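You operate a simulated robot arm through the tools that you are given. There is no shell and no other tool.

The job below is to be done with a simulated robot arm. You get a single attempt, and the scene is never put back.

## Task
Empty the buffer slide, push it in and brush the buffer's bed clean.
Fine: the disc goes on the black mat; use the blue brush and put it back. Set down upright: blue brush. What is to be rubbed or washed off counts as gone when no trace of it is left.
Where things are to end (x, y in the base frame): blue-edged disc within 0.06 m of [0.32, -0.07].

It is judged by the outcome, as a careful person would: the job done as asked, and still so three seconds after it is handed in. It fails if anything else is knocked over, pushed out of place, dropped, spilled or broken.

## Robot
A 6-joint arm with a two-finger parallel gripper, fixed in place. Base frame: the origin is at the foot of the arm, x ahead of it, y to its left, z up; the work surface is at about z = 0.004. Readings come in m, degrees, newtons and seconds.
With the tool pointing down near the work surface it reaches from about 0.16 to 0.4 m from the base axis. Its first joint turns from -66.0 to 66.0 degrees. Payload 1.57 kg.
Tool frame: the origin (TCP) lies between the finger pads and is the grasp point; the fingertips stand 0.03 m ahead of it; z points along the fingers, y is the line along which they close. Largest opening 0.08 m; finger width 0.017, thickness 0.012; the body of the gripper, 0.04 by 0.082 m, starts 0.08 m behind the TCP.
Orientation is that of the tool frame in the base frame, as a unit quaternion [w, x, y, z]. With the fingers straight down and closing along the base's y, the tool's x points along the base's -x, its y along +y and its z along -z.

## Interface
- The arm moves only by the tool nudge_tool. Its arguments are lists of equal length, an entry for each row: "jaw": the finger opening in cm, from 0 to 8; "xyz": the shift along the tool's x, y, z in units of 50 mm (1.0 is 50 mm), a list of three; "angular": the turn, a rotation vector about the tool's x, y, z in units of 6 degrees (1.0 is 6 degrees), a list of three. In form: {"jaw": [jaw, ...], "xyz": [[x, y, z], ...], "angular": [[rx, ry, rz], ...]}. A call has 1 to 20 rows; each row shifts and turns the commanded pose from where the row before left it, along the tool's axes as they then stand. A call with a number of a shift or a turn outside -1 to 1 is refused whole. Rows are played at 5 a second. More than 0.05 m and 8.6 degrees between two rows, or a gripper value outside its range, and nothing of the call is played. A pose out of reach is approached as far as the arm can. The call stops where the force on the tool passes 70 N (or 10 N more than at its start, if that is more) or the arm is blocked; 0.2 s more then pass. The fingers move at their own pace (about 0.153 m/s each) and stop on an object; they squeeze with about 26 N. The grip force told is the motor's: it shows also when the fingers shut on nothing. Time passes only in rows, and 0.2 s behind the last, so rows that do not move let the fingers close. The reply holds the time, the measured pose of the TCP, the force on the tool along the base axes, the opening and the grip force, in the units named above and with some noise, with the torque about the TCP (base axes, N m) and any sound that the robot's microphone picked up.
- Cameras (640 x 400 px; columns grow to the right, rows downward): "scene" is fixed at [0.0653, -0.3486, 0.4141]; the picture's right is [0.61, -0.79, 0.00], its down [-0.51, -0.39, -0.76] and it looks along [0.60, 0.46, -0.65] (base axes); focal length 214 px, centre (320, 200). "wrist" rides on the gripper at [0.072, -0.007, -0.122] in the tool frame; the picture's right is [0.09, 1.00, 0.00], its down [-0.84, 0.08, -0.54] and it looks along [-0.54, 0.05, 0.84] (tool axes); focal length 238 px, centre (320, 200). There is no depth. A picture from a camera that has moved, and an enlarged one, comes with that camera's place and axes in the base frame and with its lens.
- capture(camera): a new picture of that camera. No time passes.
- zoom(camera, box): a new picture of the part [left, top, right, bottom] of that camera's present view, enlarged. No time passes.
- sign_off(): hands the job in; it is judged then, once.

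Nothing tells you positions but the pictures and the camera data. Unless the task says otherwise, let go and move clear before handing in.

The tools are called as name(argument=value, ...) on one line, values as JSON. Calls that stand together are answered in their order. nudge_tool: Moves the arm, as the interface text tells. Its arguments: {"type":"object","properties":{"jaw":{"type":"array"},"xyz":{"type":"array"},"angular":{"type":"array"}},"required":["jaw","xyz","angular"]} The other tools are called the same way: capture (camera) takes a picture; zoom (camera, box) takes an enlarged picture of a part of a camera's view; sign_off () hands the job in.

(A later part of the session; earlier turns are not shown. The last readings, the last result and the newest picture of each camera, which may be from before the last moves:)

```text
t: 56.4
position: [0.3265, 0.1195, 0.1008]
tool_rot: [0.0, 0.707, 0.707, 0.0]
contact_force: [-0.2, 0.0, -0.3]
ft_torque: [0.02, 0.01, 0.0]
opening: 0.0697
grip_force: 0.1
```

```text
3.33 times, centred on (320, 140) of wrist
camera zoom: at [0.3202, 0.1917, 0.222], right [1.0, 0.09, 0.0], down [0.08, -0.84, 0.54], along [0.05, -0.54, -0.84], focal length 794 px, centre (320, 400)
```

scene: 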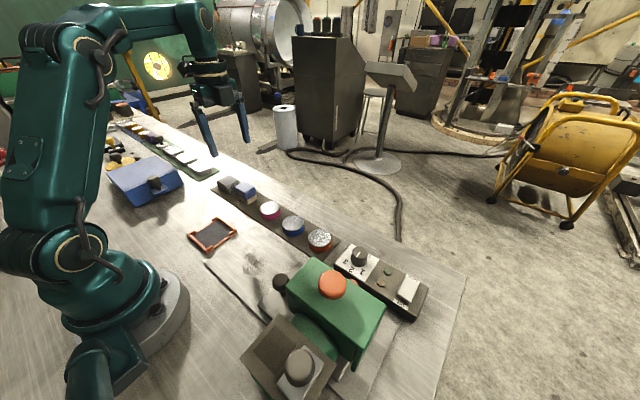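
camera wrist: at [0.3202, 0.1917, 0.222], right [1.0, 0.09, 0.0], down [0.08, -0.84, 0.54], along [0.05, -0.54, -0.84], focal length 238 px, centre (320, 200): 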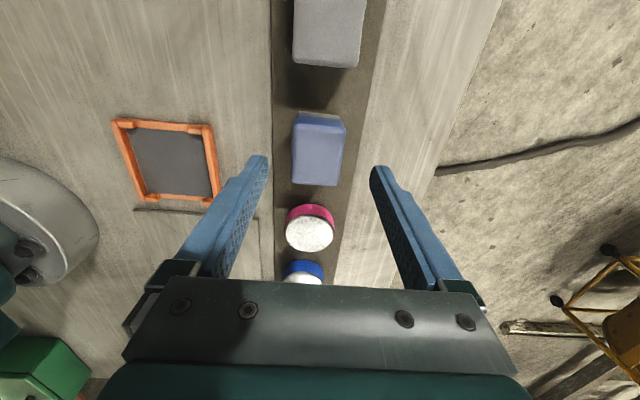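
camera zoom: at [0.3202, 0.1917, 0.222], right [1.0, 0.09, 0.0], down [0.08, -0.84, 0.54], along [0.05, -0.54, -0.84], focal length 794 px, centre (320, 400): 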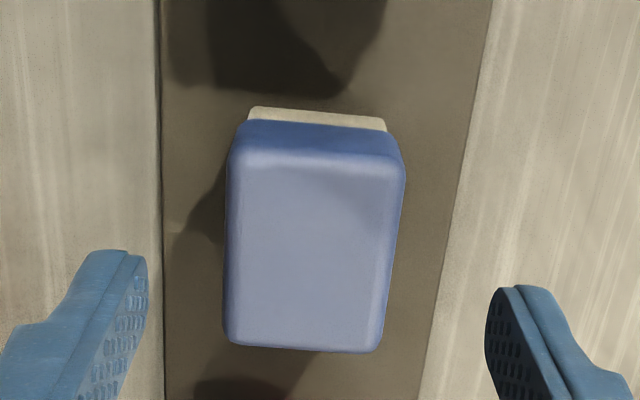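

The block is aligned with the fingers, centre (0.325, 0.12). I'll go down so the fingertips grip the blue body above the bristles.

nudge_tool(jaw=[7, 7, 7, 7], xyz=[[0, -0.03, 0.3], [0, 0, 0.3], [0, 0, 0.2], [0, 0, 0.08]], angular=[[0, 0, 0], [0, 0, 0], [0, 0, 0], [0, 0, 0]])

zoom(camera="scene", box=[205, 145, 305, 225])

zoom(camera="wrist", box=[220, 80, 420, 240])

```text
t: 57.4
position: [0.3242, 0.1196, 0.0566]
tool_rot: [0.0, 0.707, 0.707, 0.0]
contact_force: [0.3, -0.4, -0.1]
ft_torque: [-0.01, 0.0, -0.02]
opening: 0.0701
grip_force: 0.1
```

```text
5.00 times, centred on (255, 185) of scene
camera zoom: at [0.0653, -0.3486, 0.4141], right [0.61, -0.79, 0.0], down [-0.51, -0.39, -0.76], along [0.6, 0.46, -0.65], focal length 1072 px, centre (645, 275)
```

zoom: 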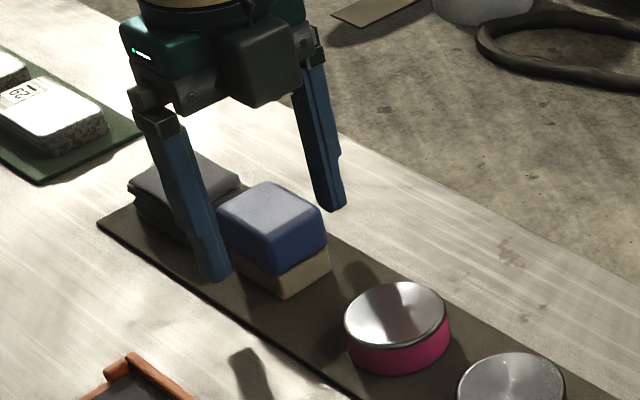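

```text
2.50 times, centred on (320, 160) of wrist
camera zoom: at [0.3182, 0.1904, 0.1785], right [1.0, 0.09, 0.0], down [0.08, -0.84, 0.54], along [0.05, -0.54, -0.84], focal length 596 px, centre (320, 300)
```

zoom: 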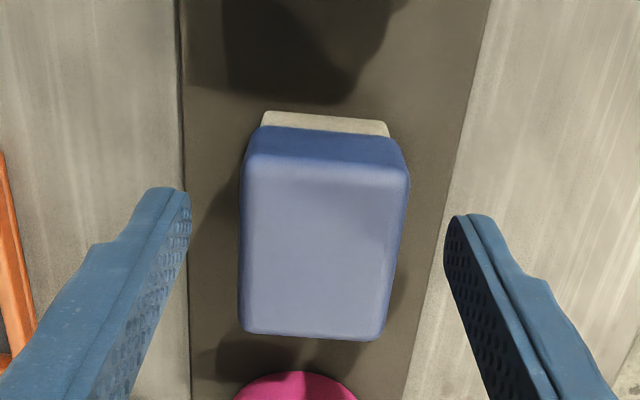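

The fingers straddle the block. Closing on it.

nudge_tool(jaw=[6, 5, 4, 3, 2.5, 2.5], xyz=[[0, 0, 0], [0, 0, 0], [0, 0, 0], [0, 0, 0], [0, 0, 0], [0, 0, 0]], angular=[[0, 0, 0], [0, 0, 0], [0, 0, 0], [0, 0, 0], [0, 0, 0], [0, 0, 0]])

zoom(camera="scene", box=[205, 145, 305, 225])

zoom(camera="wrist", box=[220, 80, 420, 240])

```text
t: 58.8
position: [0.3247, 0.1195, 0.0574]
tool_rot: [0.0, 0.707, 0.707, 0.0]
contact_force: [-0.3, 0.2, 0.6]
ft_torque: [-0.01, -0.01, 0.0]
opening: 0.0392
grip_force: 26.0
```

```text
5.00 times, centred on (255, 185) of scene
camera zoom: at [0.0653, -0.3486, 0.4141], right [0.61, -0.79, 0.0], down [-0.51, -0.39, -0.76], along [0.6, 0.46, -0.65], focal length 1072 px, centre (645, 275)
```

zoom: 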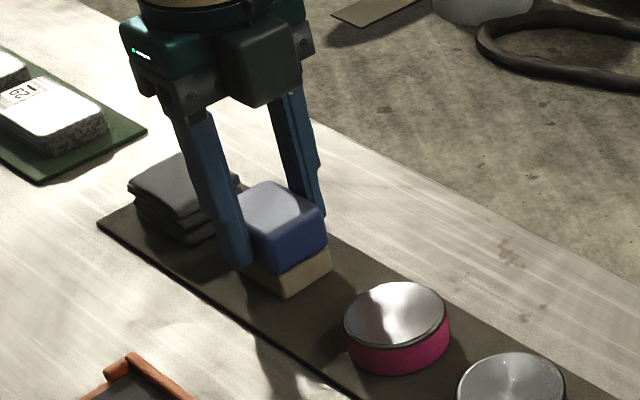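

```text
2.50 times, centred on (320, 160) of wrist
camera zoom: at [0.3182, 0.1904, 0.1786], right [1.0, 0.09, 0.0], down [0.08, -0.84, 0.54], along [0.05, -0.54, -0.84], focal length 596 px, centre (320, 300)
```

zoom: 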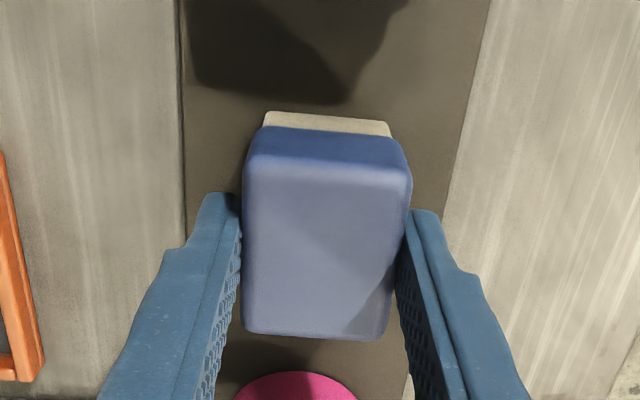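

The brush is gripped at 39 mm, pick pose (0.325, 0.1195, 0.057). I'll lift it gently.

nudge_tool(jaw=[2.5, 2.5, 2.5, 2.5, 2.5, 2.5, 2.5, 2.5, 2.5, 2.5, 2.5, 2.5], xyz=[[0, 0, -0.04], [0, 0, -0.06], [0, 0, -0.1], [0, 0, -0.15], [0, 0, -0.2], [0, 0, -0.25], [0, 0, -0.3], [0, 0, -0.3], [0, 0, -0.25], [0, 0, -0.2], [0, 0, -0.1], [0, 0, 0]], angular=[[0, 0, 0], [0, 0, 0], [0, 0, 0], [0, 0, 0], [0, 0, 0], [0, 0, 0], [0, 0, 0], [0, 0, 0], [0, 0, 0], [0, 0, 0], [0, 0, 0], [0, 0, 0]])

capture(camera="scene")

capture(camera="wrist")

```text
t: 61.4
position: [0.3254, 0.1201, 0.1544]
tool_rot: [0.0, 0.707, 0.707, 0.001]
contact_force: [0.9, -0.6, -0.6]
ft_torque: [0.03, -0.01, 0.01]
opening: 0.0392
grip_force: 25.7
```

```text
taken
```

scene: 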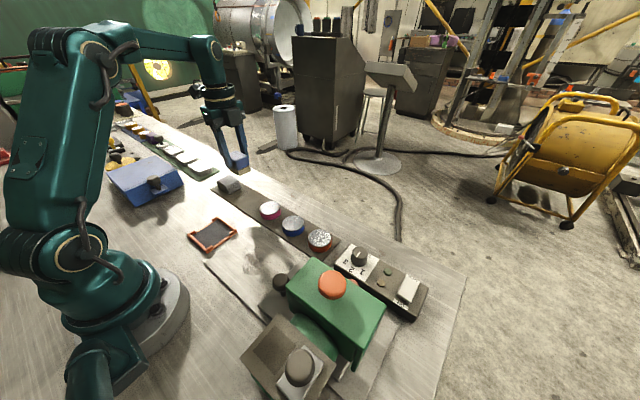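

```text
taken
camera wrist: at [0.3186, 0.1906, 0.2764], right [1.0, 0.09, 0.0], down [0.08, -0.84, 0.54], along [0.05, -0.54, -0.84], focal length 238 px, centre (320, 200)
```

wrist: 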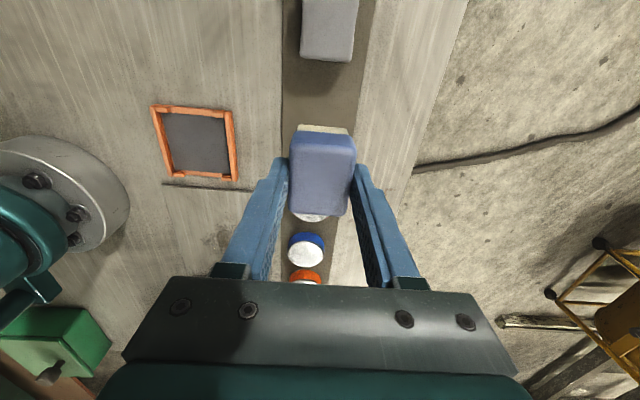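

The brush is held. I'll carry it over the bed to above the near end of the dirt patch.

nudge_tool(jaw=[2.5, 2.5, 2.5, 2.5, 2.5, 2.5, 2.5, 2.5, 2.5, 2.5, 2.5, 2.5], xyz=[[-0.1, -0.1, 0], [-0.2, -0.19, 0], [-0.28, -0.26, 0], [-0.28, -0.26, 0], [-0.28, -0.26, 0], [-0.28, -0.26, 0], [-0.28, -0.26, 0], [-0.28, -0.26, 0], [-0.28, -0.26, 0], [-0.28, -0.26, 0], [-0.2, -0.2, 0], [-0.1, -0.1, 0]], angular=[[0, 0, 0], [0, 0, 0], [0, 0, 0], [0, 0, 0], [0, 0, 0], [0, 0, 0], [0, 0, 0], [0, 0, 0], [0, 0, 0], [0, 0, 0], [0, 0, 0], [0, 0, 0]])

capture(camera="scene")

capture(camera="wrist")

```text
t: 64.0
position: [0.1923, -0.0237, 0.1537]
tool_rot: [0.0, 0.707, 0.707, 0.0]
contact_force: [-0.3, 0.4, 0.1]
ft_torque: [-0.02, -0.03, -0.04]
opening: 0.0393
grip_force: 26.2
```

```text
taken
```

scene: 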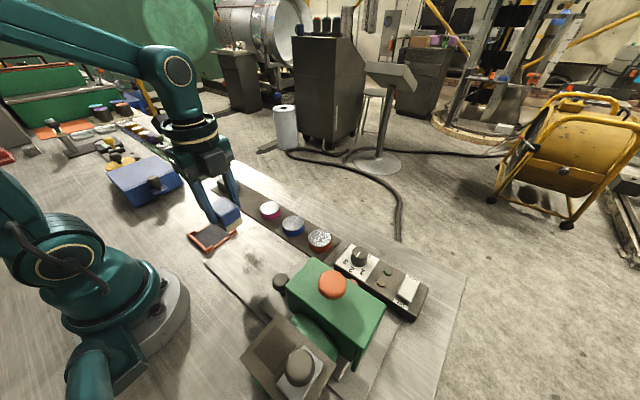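

```text
taken
camera wrist: at [0.1862, 0.049, 0.2758], right [1.0, 0.09, 0.0], down [0.08, -0.84, 0.54], along [0.05, -0.54, -0.84], focal length 238 px, centre (320, 200)
```

wrist: 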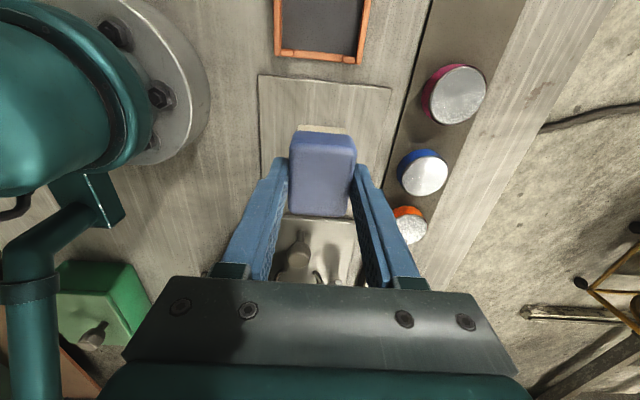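

I'm above the near end of the patch. I'll lower until the bristles nearly touch the bed.

nudge_tool(jaw=[2.5, 2.5, 2.5, 2.5, 2.5, 2.5, 2.5, 2.5], xyz=[[0, 0, 0.15], [0, 0, 0.3], [0, 0, 0.3], [0, 0, 0.3], [0, 0, 0.3], [0, 0, 0.2], [0, 0, 0.12], [0, 0, 0.04]], angular=[[0, 0, 0], [0, 0, 0], [0, 0, 0], [0, 0, 0], [0, 0, 0], [0, 0, 0], [0, 0, 0], [0, 0, 0]])

zoom(camera="scene", box=[180, 190, 320, 300])

```text
t: 65.8
position: [0.1919, -0.0233, 0.0686]
tool_rot: [0.0, 0.707, 0.707, -0.001]
contact_force: [0.4, -0.3, -0.3]
ft_torque: [-0.03, -0.02, 0.02]
opening: 0.0393
grip_force: 25.8
```

```text
3.64 times, centred on (250, 245) of scene
camera zoom: at [0.0653, -0.3486, 0.4141], right [0.61, -0.79, 0.0], down [-0.51, -0.39, -0.76], along [0.6, 0.46, -0.65], focal length 780 px, centre (574, 36)
```

zoom: 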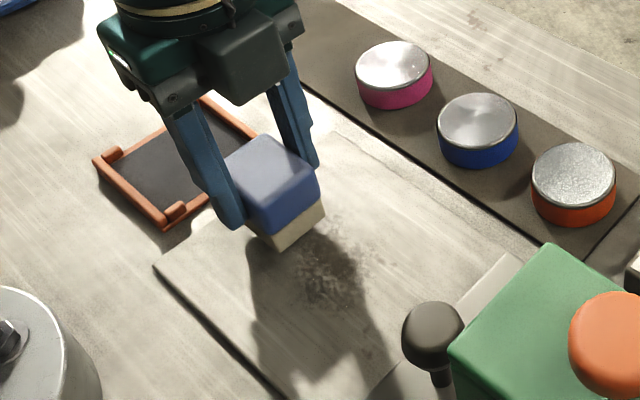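

The bristles are a few millimetres above the bed. I'll step down in small increments until contact.

nudge_tool(jaw=[2.5, 2.5, 2.5, 2.5], xyz=[[0, 0, 0.04], [0, 0, 0.03], [0, 0, 0.02], [0, 0, 0]], angular=[[0, 0, 0], [0, 0, 0], [0, 0, 0], [0, 0, 0]])

```text
t: 66.8
position: [0.1908, -0.0218, 0.0647]
tool_rot: [0.0, 0.707, 0.707, 0.0]
contact_force: [-0.5, 0.2, -1.1]
ft_torque: [0.01, 0.01, 0.0]
opening: 0.0391
grip_force: 26.8
```

nudge_tool(jaw=[2.5, 2.5, 2.5, 2.5], xyz=[[0, 0, 0.02], [0, 0, 0.02], [0, 0, 0.02], [0, 0, 0]], angular=[[0, 0, 0], [0, 0, 0], [0, 0, 0], [0, 0, 0]])

zoom(camera="scene", box=[180, 190, 320, 300])

```text
t: 67.8
position: [0.1927, -0.0227, 0.061]
tool_rot: [0.0, 0.707, 0.707, 0.0]
contact_force: [0.8, -0.2, -1.0]
ft_torque: [-0.03, 0.05, 0.02]
opening: 0.0391
grip_force: 25.1
```

```text
3.64 times, centred on (250, 245) of scene
camera zoom: at [0.0653, -0.3486, 0.4141], right [0.61, -0.79, 0.0], down [-0.51, -0.39, -0.76], along [0.6, 0.46, -0.65], focal length 780 px, centre (574, 36)
```

zoom: 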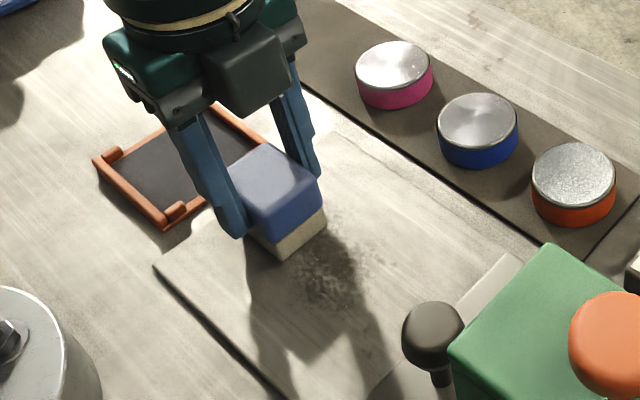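

Not yet in contact. I'll continue down in small steps.

nudge_tool(jaw=[2.5, 2.5, 2.5], xyz=[[0, 0, 0.02], [0, 0, 0.02], [0, 0, 0]], angular=[[0, 0, 0], [0, 0, 0], [0, 0, 0]])

```text
t: 68.6
position: [0.1916, -0.023, 0.0588]
tool_rot: [0.001, 0.707, 0.707, 0.0]
contact_force: [-1.2, -0.4, 12.6]
ft_torque: [0.01, 0.13, -0.01]
opening: 0.0392
grip_force: 26.0
```

The bristles press on the bed with about 12 N. I'll start a stroke in -y.

nudge_tool(jaw=[2.5, 2.5, 2.5, 2.5, 2.5, 2.5], xyz=[[-0.1, 0, 0], [-0.1, 0, 0], [-0.1, 0, 0], [-0.1, 0, 0], [-0.1, 0, 0], [-0.1, 0, 0]], angular=[[0, 0, 0], [0, 0, 0], [0, 0, 0], [0, 0, 0], [0, 0, 0], [0, 0, 0]])

zoom(camera="scene", box=[180, 190, 320, 300])

capture(camera="wrist")

```text
t: 70.0
position: [0.1922, -0.0519, 0.0596]
tool_rot: [0.001, 0.707, 0.707, 0.0]
contact_force: [0.1, 0.3, -0.3]
ft_torque: [-0.01, -0.01, 0.01]
opening: 0.0395
grip_force: 25.2
```

```text
3.64 times, centred on (250, 245) of scene
camera zoom: at [0.0653, -0.3486, 0.4141], right [0.61, -0.79, 0.0], down [-0.51, -0.39, -0.76], along [0.6, 0.46, -0.65], focal length 780 px, centre (574, 36)
```

zoom: 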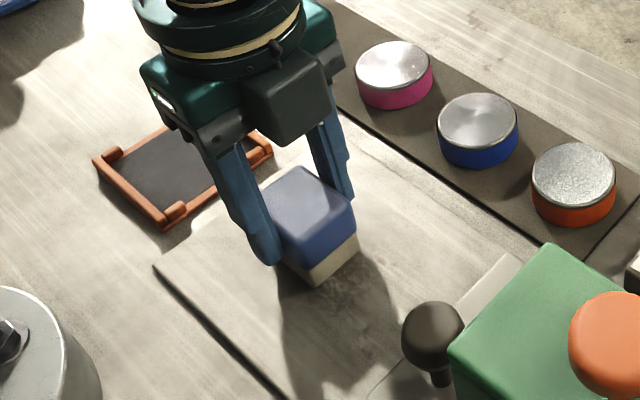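

```text
taken
camera wrist: at [0.1862, 0.0194, 0.1808], right [1.0, 0.09, 0.0], down [0.08, -0.84, 0.54], along [0.05, -0.54, -0.84], focal length 238 px, centre (320, 200)
```

wrist: 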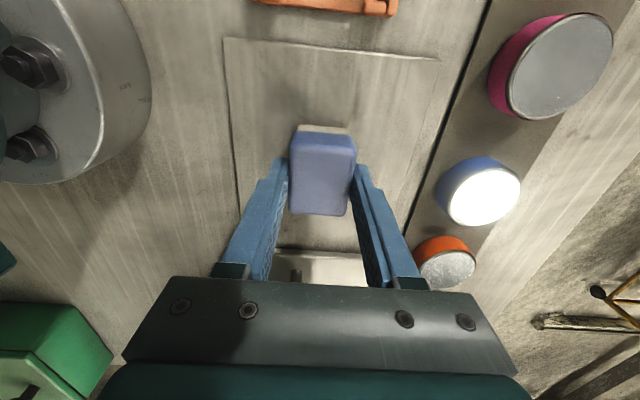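

The pressing force faded along the stroke. I'll press a touch more and continue to the slide edge.

nudge_tool(jaw=[2.5, 2.5, 2.5, 2.5, 2.5, 2.5], xyz=[[0, 0, 0.02], [-0.1, 0, 0], [-0.1, 0, 0], [-0.1, 0, 0], [-0.1, 0, 0], [-0.1, 0, 0]], angular=[[0, 0, 0], [0, 0, 0], [0, 0, 0], [0, 0, 0], [0, 0, 0], [0, 0, 0]])

zoom(camera="scene", box=[180, 190, 320, 300])

capture(camera="wrist")

```text
t: 71.4
position: [0.192, -0.0782, 0.0582]
tool_rot: [0.0, 0.707, 0.708, -0.001]
contact_force: [-0.4, 0.3, 0.8]
ft_torque: [-0.03, -0.03, 0.02]
opening: 0.0391
grip_force: 26.4
```

```text
3.64 times, centred on (250, 245) of scene
camera zoom: at [0.0653, -0.3486, 0.4141], right [0.61, -0.79, 0.0], down [-0.51, -0.39, -0.76], along [0.6, 0.46, -0.65], focal length 780 px, centre (574, 36)
```

zoom: 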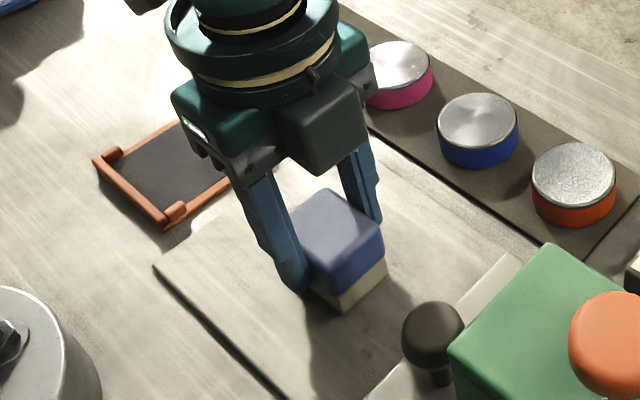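

```text
taken
camera wrist: at [0.1852, -0.0071, 0.1803], right [1.0, 0.09, 0.0], down [0.08, -0.84, 0.54], along [0.05, -0.54, -0.84], focal length 238 px, centre (320, 200)
```

wrist: 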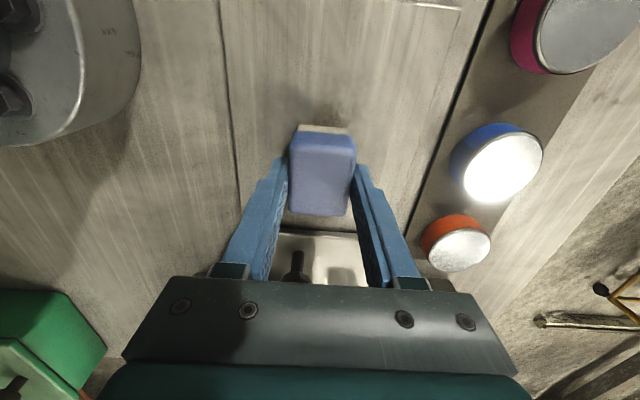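

zoom(camera="wrist", box=[230, 0, 450, 150])

zoom(camera="scene", box=[225, 225, 305, 290])

```text
2.67 times, centred on (340, 75) of wrist
camera zoom: at [0.1852, -0.0071, 0.1803], right [1.0, 0.09, 0.0], down [0.08, -0.84, 0.54], along [0.05, -0.54, -0.84], focal length 636 px, centre (267, 533)
```

zoom: 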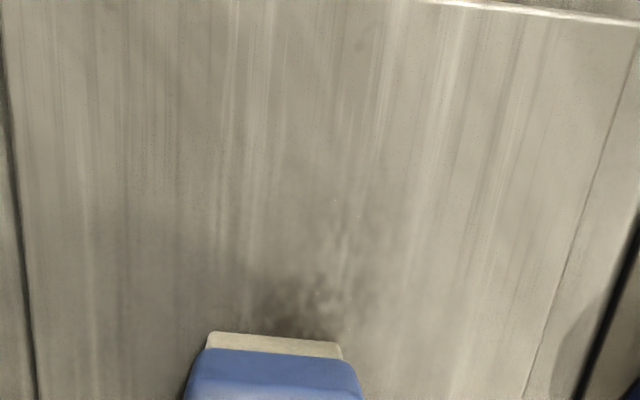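

```text
6.15 times, centred on (265, 258) of scene
camera zoom: at [0.0653, -0.3486, 0.4141], right [0.61, -0.79, 0.0], down [-0.51, -0.39, -0.76], along [0.6, 0.46, -0.65], focal length 1320 px, centre (658, -154)
```

zoom: 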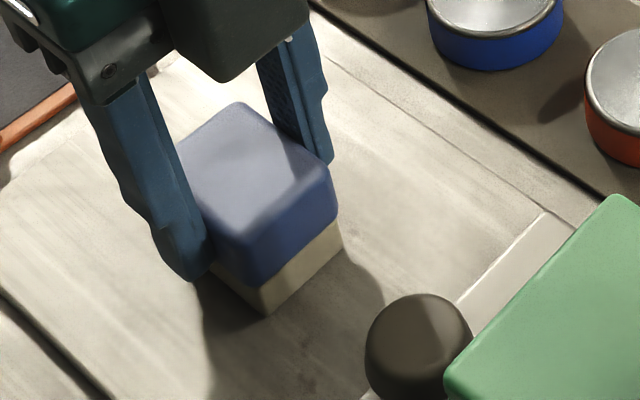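

The patch fades as the brush passes, so repeated strokes will be needed. I'll press slightly more and continue toward the slide edge, then come back.

nudge_tool(jaw=[2.5, 2.5, 2.5, 2.5, 2.5, 2.5, 2.5, 2.5, 2.5], xyz=[[0, 0, 0.015], [-0.1, 0, 0], [-0.1, 0, 0], [-0.1, 0, 0], [-0.1, 0, 0], [-0.1, 0, 0], [-0.1, 0, 0], [-0.1, 0, 0], [-0.1, 0, 0]], angular=[[0, 0, 0], [0, 0, 0], [0, 0, 0], [0, 0, 0], [0, 0, 0], [0, 0, 0], [0, 0, 0], [0, 0, 0], [0, 0, 0]])

nudge_tool(jaw=[2.5, 2.5, 2.5, 2.5, 2.5, 2.5, 2.5, 2.5, 2.5, 2.5], xyz=[[0, 0, 0.015], [0.1, 0, 0], [0.1, 0, 0], [0.1, 0, 0], [0.1, 0, 0], [0.1, 0, 0], [0.1, 0, 0], [0.1, 0, 0], [0.1, 0, 0], [0.1, 0, 0]], angular=[[0, 0, 0], [0, 0, 0], [0, 0, 0], [0, 0, 0], [0, 0, 0], [0, 0, 0], [0, 0, 0], [0, 0, 0], [0, 0, 0], [0, 0, 0]])

zoom(camera="scene", box=[180, 190, 320, 300])

capture(camera="wrist")

```text
t: 73.4
position: [0.1933, -0.1171, 0.0578]
tool_rot: [0.0, 0.707, 0.707, 0.001]
contact_force: [1.0, 7.4, 19.9]
ft_torque: [0.12, 0.0, 0.0]
opening: 0.0392
grip_force: 26.1
```

```text
t: 75.6
position: [0.1908, -0.0715, 0.0552]
tool_rot: [0.0, 0.707, 0.707, 0.0]
contact_force: [-0.7, -0.2, -1.1]
ft_torque: [0.01, 0.02, -0.04]
opening: 0.0392
grip_force: 26.4
```

```text
3.64 times, centred on (250, 245) of scene
camera zoom: at [0.0653, -0.3486, 0.4141], right [0.61, -0.79, 0.0], down [-0.51, -0.39, -0.76], along [0.6, 0.46, -0.65], focal length 780 px, centre (574, 36)
```

zoom: 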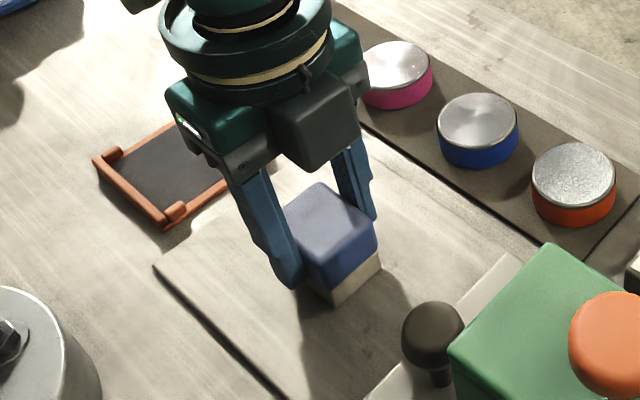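

```text
taken
camera wrist: at [0.1853, -0.0011, 0.1781], right [1.0, 0.09, 0.0], down [0.08, -0.84, 0.54], along [0.05, -0.54, -0.84], focal length 238 px, centre (320, 200)
```

wrist: 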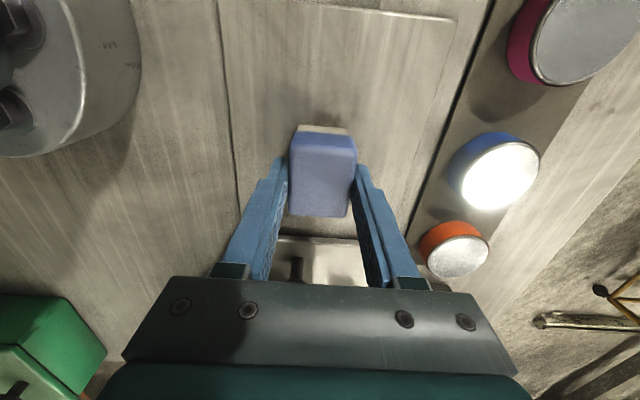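

The dirt is fading, though the brush has slid up in the grip by a few millimetres from pressing. I'll look closely at what's left and then press more lightly.

nudge_tool(jaw=[2.5, 2.5, 2.5, 2.5, 2.5, 2.5], xyz=[[0, 0, -0.2], [0, 0, -0.5], [0, 0, -0.8], [0.7, 0, -0.5], [0.8, 0, 0], [0.5, 0, 0]], angular=[[0, 0, 0], [0, 0, 0], [0, 0, 0], [0, 0, 0], [0, 0, 0], [0, 0, 0]])

capture(camera="wrist")

zoom(camera="scene", box=[200, 220, 310, 320])

```text
t: 77.0
position: [0.1916, 0.0286, 0.1561]
tool_rot: [0.0, 0.707, 0.707, 0.0]
contact_force: [0.7, 0.1, 0.6]
ft_torque: [-0.01, -0.03, -0.02]
opening: 0.0391
grip_force: 26.1
```

```text
taken
camera wrist: at [0.1849, 0.0996, 0.2786], right [1.0, 0.09, 0.0], down [0.08, -0.84, 0.54], along [0.05, -0.54, -0.84], focal length 238 px, centre (320, 200)
```

wrist: 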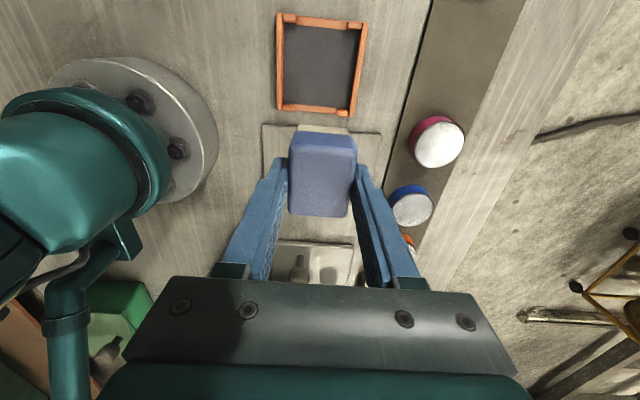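

```text
4.00 times, centred on (255, 270) of scene
camera zoom: at [0.0653, -0.3486, 0.4141], right [0.61, -0.79, 0.0], down [-0.51, -0.39, -0.76], along [0.6, 0.46, -0.65], focal length 858 px, centre (580, -80)
```

zoom: 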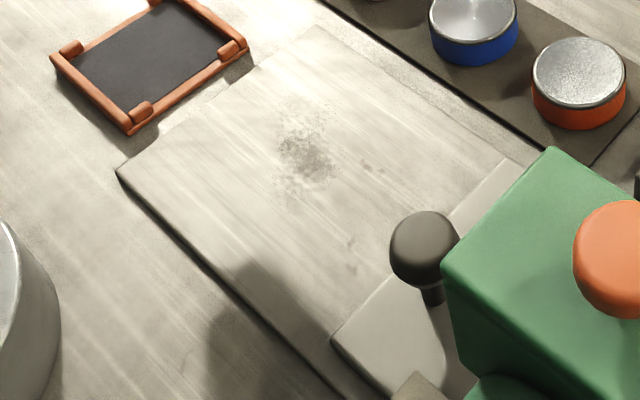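

A faded patch remains around (0.195, -0.055), plus faint spots near (0.213, -0.09) and (0.178, -0.112). I'll go back down at the near end and repeat the strokes with steadier, lighter contact.

nudge_tool(jaw=[2.5, 2.5, 2.5, 2.5, 2.5, 2.5, 2.5, 2.5], xyz=[[-0.4, 0.07, 0], [-0.41, 0, 0.2], [0, 0, 0.4], [0, 0, 0.4], [0, 0, 0.4], [0, 0, 0.3], [0, 0, 0.2], [0, 0, 0.06]], angular=[[0, 0, 0], [0, 0, 0], [0, 0, 0], [0, 0, 0], [0, 0, 0], [0, 0, 0], [0, 0, 0], [0, 0, 0]])

nudge_tool(jaw=[2.5, 2.5, 2.5], xyz=[[0, 0, 0.015], [0, 0, 0.015], [0, 0, 0]], angular=[[0, 0, 0], [0, 0, 0], [0, 0, 0]])

```text
t: 78.8
position: [0.1933, -0.0112, 0.0581]
tool_rot: [0.0, 0.707, 0.707, -0.001]
contact_force: [-0.1, -0.5, -0.5]
ft_torque: [-0.02, -0.02, -0.02]
opening: 0.0388
grip_force: 26.1
```

```text
t: 79.6
position: [0.1947, -0.0137, 0.0571]
tool_rot: [-0.001, 0.707, 0.707, 0.0]
contact_force: [0.0, 0.1, -0.8]
ft_torque: [0.01, 0.02, -0.02]
opening: 0.0392
grip_force: 25.9
```

nudge_tool(jaw=[2.5, 2.5, 2.5, 2.5], xyz=[[0, 0, 0.015], [0, 0, 0.015], [0, 0, 0.01], [0, 0, 0]], angular=[[0, 0, 0], [0, 0, 0], [0, 0, 0], [0, 0, 0]])

```text
t: 80.6
position: [0.1955, -0.0123, 0.0563]
tool_rot: [-0.001, 0.707, 0.707, 0.0]
contact_force: [-4.3, -1.0, 20.9]
ft_torque: [-0.03, 0.17, -0.03]
opening: 0.0393
grip_force: 25.3
```

Good firm contact. I'll stroke in -y and check the force part-way.

nudge_tool(jaw=[2.5, 2.5, 2.5, 2.5], xyz=[[-0.1, 0, 0], [-0.1, 0, 0], [-0.1, 0, 0], [-0.1, 0, 0]], angular=[[0, 0, 0], [0, 0, 0], [0, 0, 0], [0, 0, 0]])

```text
t: 81.6
position: [0.1962, -0.0324, 0.0557]
tool_rot: [0.0, 0.707, 0.707, 0.0]
contact_force: [1.2, 6.6, 19.1]
ft_torque: [0.12, -0.02, -0.04]
opening: 0.039
grip_force: 26.0
```

The force is holding at about 19 N. I'll continue the stroke across the patch.

nudge_tool(jaw=[2.5, 2.5, 2.5, 2.5, 2.5, 2.5, 2.5, 2.5], xyz=[[-0.1, 0, 0], [-0.1, 0, 0], [-0.1, 0, 0], [-0.1, 0, 0], [-0.1, 0, 0], [-0.1, 0, 0], [-0.1, 0, 0], [-0.1, 0, 0]], angular=[[0, 0, 0], [0, 0, 0], [0, 0, 0], [0, 0, 0], [0, 0, 0], [0, 0, 0], [0, 0, 0], [0, 0, 0]])

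zoom(camera="wrist", box=[230, 0, 450, 150])

```text
t: 83.4
position: [0.1959, -0.0732, 0.0549]
tool_rot: [0.0, 0.707, 0.707, 0.0]
contact_force: [1.1, 0.3, -1.0]
ft_torque: [0.03, -0.04, 0.0]
opening: 0.0391
grip_force: 26.0
```

```text
2.67 times, centred on (340, 75) of wrist
camera zoom: at [0.1883, -0.0016, 0.1768], right [1.0, 0.09, 0.0], down [0.08, -0.84, 0.54], along [0.05, -0.54, -0.84], focal length 636 px, centre (267, 533)
```

zoom: 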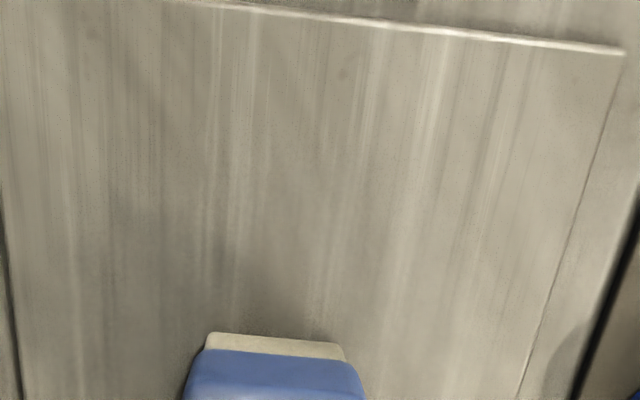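

Nearly all of the patch behind the brush is gone. Contact faded again, so I'll press a little and continue.

nudge_tool(jaw=[2.5, 2.5, 2.5], xyz=[[0, 0, 0.015], [0, 0, 0.005], [0, 0, 0]], angular=[[0, 0, 0], [0, 0, 0], [0, 0, 0]])

```text
t: 84.2
position: [0.1954, -0.0737, 0.0545]
tool_rot: [0.001, 0.707, 0.708, 0.001]
contact_force: [-3.4, -2.4, 19.1]
ft_torque: [-0.21, 0.18, -0.03]
opening: 0.0391
grip_force: 25.7
```

nudge_tool(jaw=[2.5, 2.5, 2.5, 2.5, 2.5, 2.5, 2.5, 2.5, 2.5], xyz=[[-0.1, 0, 0], [-0.1, 0, 0], [-0.1, 0, 0], [-0.1, 0, 0.005], [-0.1, 0, 0.005], [-0.1, 0, 0], [-0.1, 0, 0.005], [-0.1, 0, 0], [-0.1, 0, 0]], angular=[[0, 0, 0], [0, 0, 0], [0, 0, 0], [0, 0, 0], [0, 0, 0], [0, 0, 0], [0, 0, 0], [0, 0, 0], [0, 0, 0]])

zoom(camera="wrist", box=[230, 0, 450, 150])

zoom(camera="scene", box=[200, 200, 320, 310])

```text
t: 86.2
position: [0.1956, -0.1171, 0.0534]
tool_rot: [0.0, 0.707, 0.707, 0.001]
contact_force: [-0.2, -0.5, -0.7]
ft_torque: [-0.02, 0.02, 0.01]
opening: 0.0391
grip_force: 25.3
```

```text
2.67 times, centred on (340, 75) of wrist
camera zoom: at [0.189, -0.046, 0.1753], right [1.0, 0.09, 0.0], down [0.08, -0.84, 0.54], along [0.05, -0.54, -0.84], focal length 636 px, centre (267, 533)
```

zoom: 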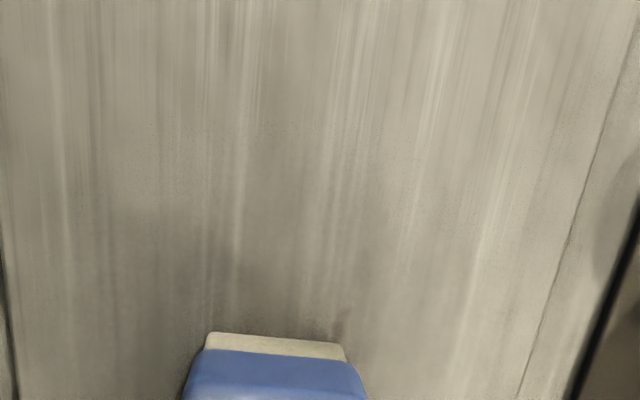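

```text
3.64 times, centred on (260, 255) of scene
camera zoom: at [0.0653, -0.3486, 0.4141], right [0.61, -0.79, 0.0], down [-0.51, -0.39, -0.76], along [0.6, 0.46, -0.65], focal length 780 px, centre (538, 0)
```

zoom: 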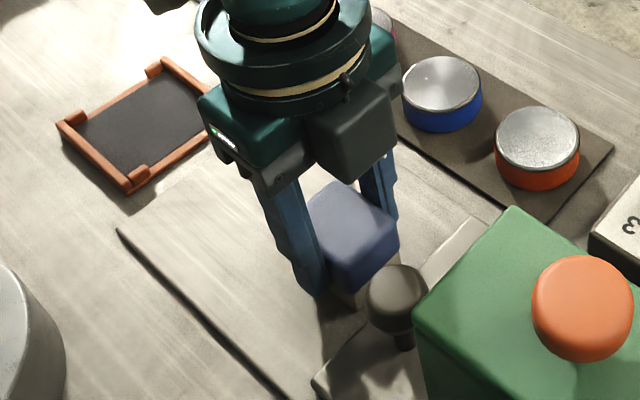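

That lane looks clean apart from shadow near the brush. I'll shift to the +x lane (x about 0.218) and stroke back in +y with light pressure.

nudge_tool(jaw=[2.5, 2.5, 2.5, 2.5, 2.5, 2.5, 2.5], xyz=[[0, 0, 0.015], [0, 0.09, 0], [0, 0.09, 0], [0, 0.09, 0], [0, 0.09, 0.005], [0, 0.09, 0.005], [0, 0, 0]], angular=[[0, 0, 0], [0, 0, 0], [0, 0, 0], [0, 0, 0], [0, 0, 0], [0, 0, 0], [0, 0, 0]])

```text
t: 87.8
position: [0.219, -0.1183, 0.0523]
tool_rot: [0.0, 0.707, 0.707, 0.0]
contact_force: [-6.9, 0.8, 18.7]
ft_torque: [0.02, 0.21, -0.01]
opening: 0.0392
grip_force: 25.8
```

nudge_tool(jaw=[2.5, 2.5, 2.5, 2.5, 2.5, 2.5, 2.5, 2.5, 2.5, 2.5, 2.5], xyz=[[0.1, 0, 0], [0.1, 0, 0], [0.1, 0, 0.004], [0.1, 0, 0.004], [0.1, 0, 0.004], [0.1, 0, 0.004], [0.1, 0, 0.004], [0.1, 0, 0.004], [0.1, 0, 0.004], [0.1, 0, 0.004], [0, 0, 0]], angular=[[0, 0, 0], [0, 0, 0], [0, 0, 0], [0, 0, 0], [0, 0, 0], [0, 0, 0], [0, 0, 0], [0, 0, 0], [0, 0, 0], [0, 0, 0], [0, 0, 0]])

zoom(camera="scene", box=[200, 200, 320, 310])

```text
t: 90.2
position: [0.2177, -0.0668, 0.0516]
tool_rot: [0.0, 0.707, 0.708, 0.0]
contact_force: [0.9, -3.7, 13.9]
ft_torque: [0.0, -0.06, -0.01]
opening: 0.0394
grip_force: 25.8
```

```text
3.64 times, centred on (260, 255) of scene
camera zoom: at [0.0653, -0.3486, 0.4141], right [0.61, -0.79, 0.0], down [-0.51, -0.39, -0.76], along [0.6, 0.46, -0.65], focal length 780 px, centre (538, 0)
```

zoom: 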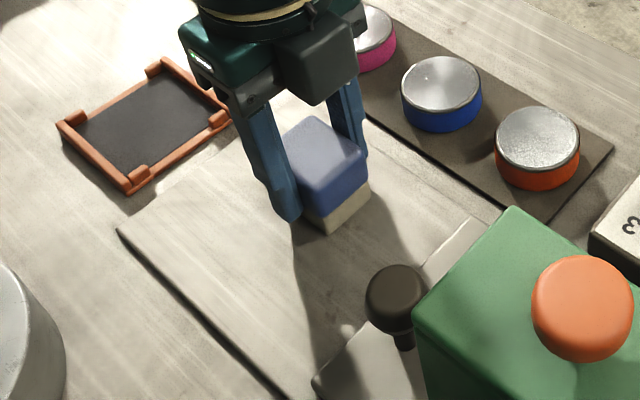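

Contact holds well with a slight downward creep. I'll finish this lane.

nudge_tool(jaw=[2.5, 2.5, 2.5, 2.5, 2.5, 2.5, 2.5, 2.5, 2.5, 2.5, 2.5, 2.5], xyz=[[0.1, 0, 0.003], [0.1, 0, 0.003], [0.1, 0, 0.003], [0.1, 0, 0.003], [0.1, 0, 0.003], [0.1, 0, 0.003], [0.1, 0, 0.003], [0.1, 0, 0.003], [0.1, 0, 0.003], [0.1, 0, 0.003], [0.1, 0, 0.003], [0, 0, 0]], angular=[[0, 0, 0], [0, 0, 0], [0, 0, 0], [0, 0, 0], [0, 0, 0], [0, 0, 0], [0, 0, 0], [0, 0, 0], [0, 0, 0], [0, 0, 0], [0, 0, 0], [0, 0, 0]])

zoom(camera="scene", box=[200, 200, 320, 310])

```text
t: 92.8
position: [0.2174, -0.013, 0.0506]
tool_rot: [0.0, 0.707, 0.707, 0.0]
contact_force: [1.9, -7.0, 28.4]
ft_torque: [-0.11, 0.01, -0.02]
opening: 0.0391
grip_force: 25.8
```

```text
3.64 times, centred on (260, 255) of scene
camera zoom: at [0.0653, -0.3486, 0.4141], right [0.61, -0.79, 0.0], down [-0.51, -0.39, -0.76], along [0.6, 0.46, -0.65], focal length 780 px, centre (538, 0)
```

zoom: 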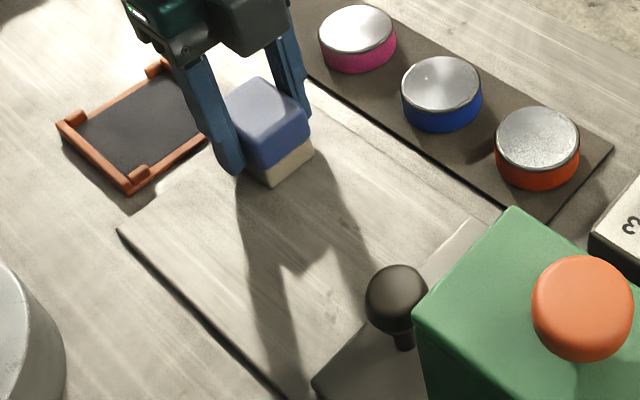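

Force is up to 28 N, so no more pressing for now. I'll slide across to the -x lane (x about 0.172) and stroke in -y.

nudge_tool(jaw=[2.5, 2.5, 2.5, 2.5, 2.5, 2.5, 2.5, 2.5, 2.5, 2.5], xyz=[[0, -0.1, 0], [0, -0.1, 0], [0, -0.1, 0], [0, -0.1, 0], [0, -0.1, 0], [0, -0.1, 0], [0, -0.1, 0], [0, -0.1, 0], [0, -0.1, 0], [0, 0, 0]], angular=[[0, 0, 0], [0, 0, 0], [0, 0, 0], [0, 0, 0], [0, 0, 0], [0, 0, 0], [0, 0, 0], [0, 0, 0], [0, 0, 0], [0, 0, 0]])

nudge_tool(jaw=[2.5, 2.5, 2.5, 2.5, 2.5, 2.5, 2.5, 2.5, 2.5, 2.5], xyz=[[-0.1, 0, 0.002], [-0.1, 0, 0.002], [-0.1, 0, 0.002], [-0.1, 0, 0.002], [-0.1, 0, 0.003], [-0.1, 0, 0.003], [-0.1, 0, 0.003], [-0.1, 0, 0.003], [-0.1, 0, 0.003], [-0.1, 0, 0.003]], angular=[[0, 0, 0], [0, 0, 0], [0, 0, 0], [0, 0, 0], [0, 0, 0], [0, 0, 0], [0, 0, 0], [0, 0, 0], [0, 0, 0], [0, 0, 0]])

zoom(camera="scene", box=[200, 200, 320, 310])

capture(camera="wrist")

```text
t: 95.0
position: [0.1724, -0.0137, 0.0498]
tool_rot: [-0.001, 0.707, 0.707, -0.001]
contact_force: [3.2, 0.7, 13.1]
ft_torque: [0.12, -0.24, -0.03]
opening: 0.0388
grip_force: 26.4
```

```text
t: 97.2
position: [0.1724, -0.0631, 0.0482]
tool_rot: [0.0, 0.707, 0.707, 0.0]
contact_force: [0.7, 6.6, 20.0]
ft_torque: [0.0, -0.01, -0.02]
opening: 0.0394
grip_force: 26.0
```

```text
3.64 times, centred on (260, 255) of scene
camera zoom: at [0.0653, -0.3486, 0.4141], right [0.61, -0.79, 0.0], down [-0.51, -0.39, -0.76], along [0.6, 0.46, -0.65], focal length 780 px, centre (538, 0)
```

zoom: 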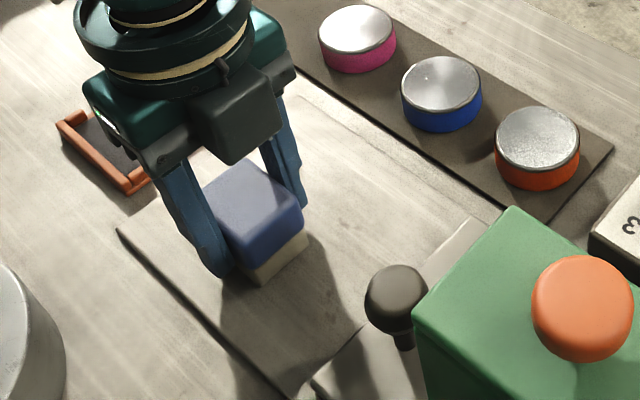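

```text
taken
camera wrist: at [0.1658, 0.0082, 0.1696], right [1.0, 0.09, 0.0], down [0.08, -0.84, 0.54], along [0.05, -0.54, -0.84], focal length 238 px, centre (320, 200)
```

wrist: 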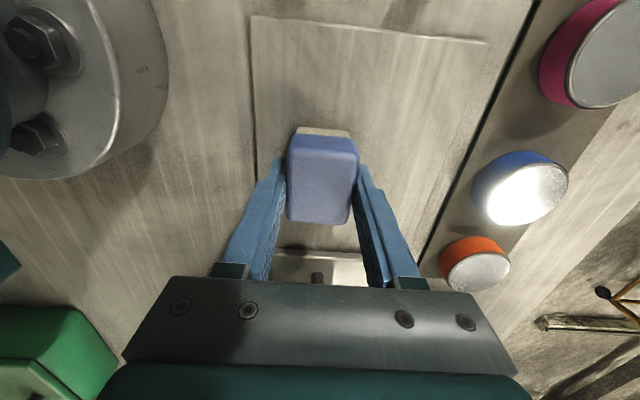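

Contact is good at 20 N. Finishing this lane toward the slide edge.

nudge_tool(jaw=[2.5, 2.5, 2.5, 2.5, 2.5, 2.5, 2.5, 2.5, 2.5, 2.5, 2.5], xyz=[[-0.1, 0, 0.002], [-0.1, 0, 0.002], [-0.1, 0, 0.002], [-0.1, 0, 0.002], [-0.1, 0, 0.002], [-0.1, 0, 0.002], [-0.1, 0, 0.002], [-0.1, 0, 0.002], [-0.1, 0, 0.002], [-0.1, 0, 0.002], [-0.1, 0, 0]], angular=[[0, 0, 0], [0, 0, 0], [0, 0, 0], [0, 0, 0], [0, 0, 0], [0, 0, 0], [0, 0, 0], [0, 0, 0], [0, 0, 0], [0, 0, 0], [0, 0, 0]])

zoom(camera="scene", box=[200, 200, 320, 310])

zoom(camera="wrist", box=[210, 0, 470, 150])

```text
t: 99.6
position: [0.1724, -0.1181, 0.0472]
tool_rot: [0.0, 0.707, 0.708, -0.001]
contact_force: [0.3, 2.8, 9.4]
ft_torque: [-0.04, -0.05, 0.03]
opening: 0.0395
grip_force: 25.7
```

```text
3.64 times, centred on (260, 255) of scene
camera zoom: at [0.0653, -0.3486, 0.4141], right [0.61, -0.79, 0.0], down [-0.51, -0.39, -0.76], along [0.6, 0.46, -0.65], focal length 780 px, centre (538, 0)
```

zoom: 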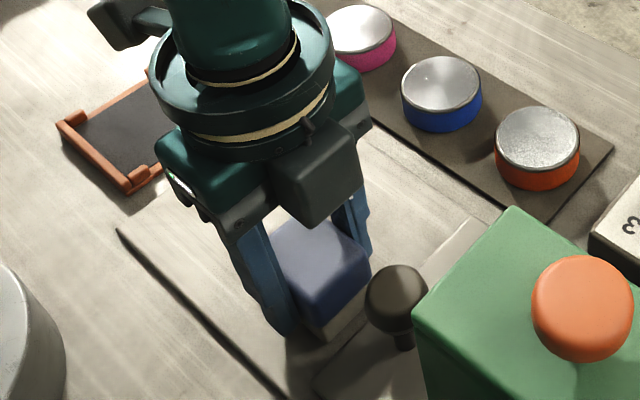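

```text
2.46 times, centred on (340, 75) of wrist
camera zoom: at [0.1665, -0.0468, 0.1694], right [1.0, 0.09, 0.0], down [0.08, -0.84, 0.54], along [0.05, -0.54, -0.84], focal length 587 px, centre (271, 508)
```

zoom: 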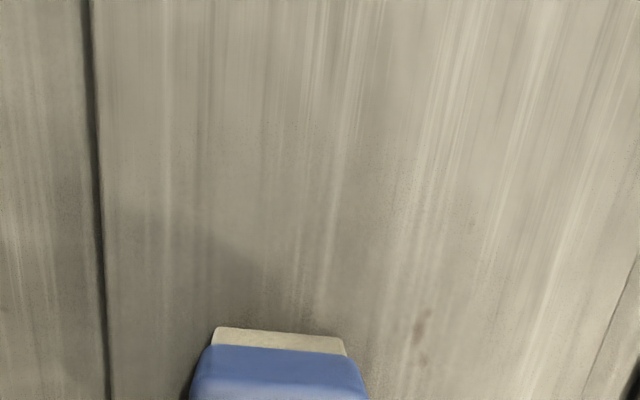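

A small brownish spot shows near (0.212, -0.09). I'll scrub here first around (0.172, -0.118), where I noted another faint spot, then move onto that one.

nudge_tool(jaw=[2.5, 2.5, 2.5, 2.5, 2.5, 2.5, 2.5, 2.5, 2.5, 2.5, 2.5, 2.5], xyz=[[0, -0.1, 0.006], [0, -0.1, 0.002], [0, 0.1, 0.002], [0, 0.1, 0.002], [0, 0.1, 0.002], [0, -0.1, 0.002], [0, -0.1, 0.002], [0, 0.1, 0.002], [0, 0.1, 0.002], [0, 0.1, 0.002], [0, 0.1, 0.002], [0, 0.1, 0]], angular=[[0, 0, 0], [0, 0, 0], [0, 0, 0], [0, 0, 0], [0, 0, 0], [0, 0, 0], [0, 0, 0], [0, 0, 0], [0, 0, 0], [0, 0, 0], [0, 0, 0], [0, 0, 0]])

nudge_tool(jaw=[2.5, 2.5, 2.5, 2.5, 2.5, 2.5, 2.5, 2.5, 2.5, 2.5, 2.5, 2.5, 2.5, 2.5], xyz=[[0.05, 0.1, 0.003], [0.1, 0.1, 0.003], [0.1, 0.05, 0.003], [0.1, 0, 0.003], [0.1, 0, 0.003], [0.1, 0, 0.003], [-0.1, 0, 0.003], [-0.1, 0, 0.003], [-0.1, 0, 0.003], [0.1, 0, 0.003], [0.1, 0, 0.003], [0.1, 0, 0.003], [-0.1, 0, 0.003], [-0.1, 0, 0.003]], angular=[[0, 0, 0], [0, 0, 0], [0, 0, 0], [0, 0, 0], [0, 0, 0], [0, 0, 0], [0, 0, 0], [0, 0, 0], [0, 0, 0], [0, 0, 0], [0, 0, 0], [0, 0, 0], [0, 0, 0], [0, 0, 0]])

```text
t: 102.2
position: [0.1925, -0.1178, 0.0446]
tool_rot: [0.0, 0.708, 0.706, 0.001]
contact_force: [0.2, 0.6, 0.6]
ft_torque: [0.02, 0.04, 0.05]
opening: 0.0393
grip_force: 26.1
```

```text
t: 105.2
position: [0.2057, -0.1003, 0.0445]
tool_rot: [0.0, 0.707, 0.708, 0.0]
contact_force: [0.8, 7.9, 19.9]
ft_torque: [0.06, -0.03, 0.0]
opening: 0.0393
grip_force: 25.8
```

The fingers have crept down the brush to about 7 mm above the bed. I'll lift and look at the result before doing more.

nudge_tool(jaw=[2.5, 2.5, 2.5, 2.5, 2.5, 2.5, 2.5], xyz=[[0, 0, -0.2], [0, 0, -0.5], [0, 0, -0.8], [0.6, 0, -0.6], [0.8, 0, 0], [0.8, 0, 0], [0.7, 0, 0]], angular=[[0, 0, 0], [0, 0, 0], [0, 0, 0], [0, 0, 0], [0, 0, 0], [0, 0, 0], [0, 0, 0]])

capture(camera="wrist")

zoom(camera="scene", box=[205, 225, 305, 325])

```text
t: 106.8
position: [0.2044, 0.0462, 0.1507]
tool_rot: [0.0, 0.707, 0.707, 0.0]
contact_force: [0.2, -0.7, 0.1]
ft_torque: [-0.02, -0.02, -0.02]
opening: 0.0395
grip_force: 26.4
```

```text
taken
camera wrist: at [0.1994, 0.1177, 0.2716], right [1.0, 0.09, 0.0], down [0.08, -0.84, 0.54], along [0.05, -0.54, -0.84], focal length 238 px, centre (320, 200)
```

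wrist: 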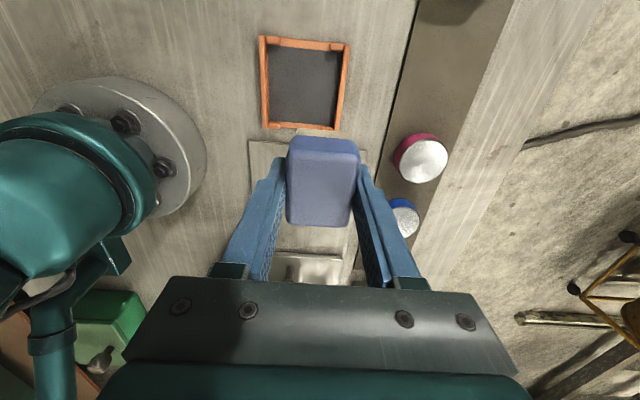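

```text
4.00 times, centred on (255, 275) of scene
camera zoom: at [0.0653, -0.3486, 0.4141], right [0.61, -0.79, 0.0], down [-0.51, -0.39, -0.76], along [0.6, 0.46, -0.65], focal length 858 px, centre (580, -100)
```

zoom: 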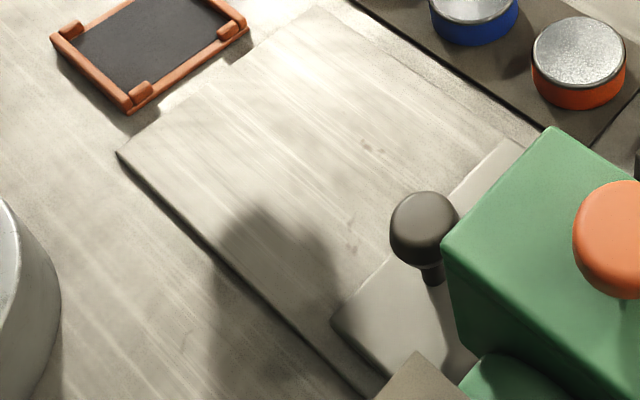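

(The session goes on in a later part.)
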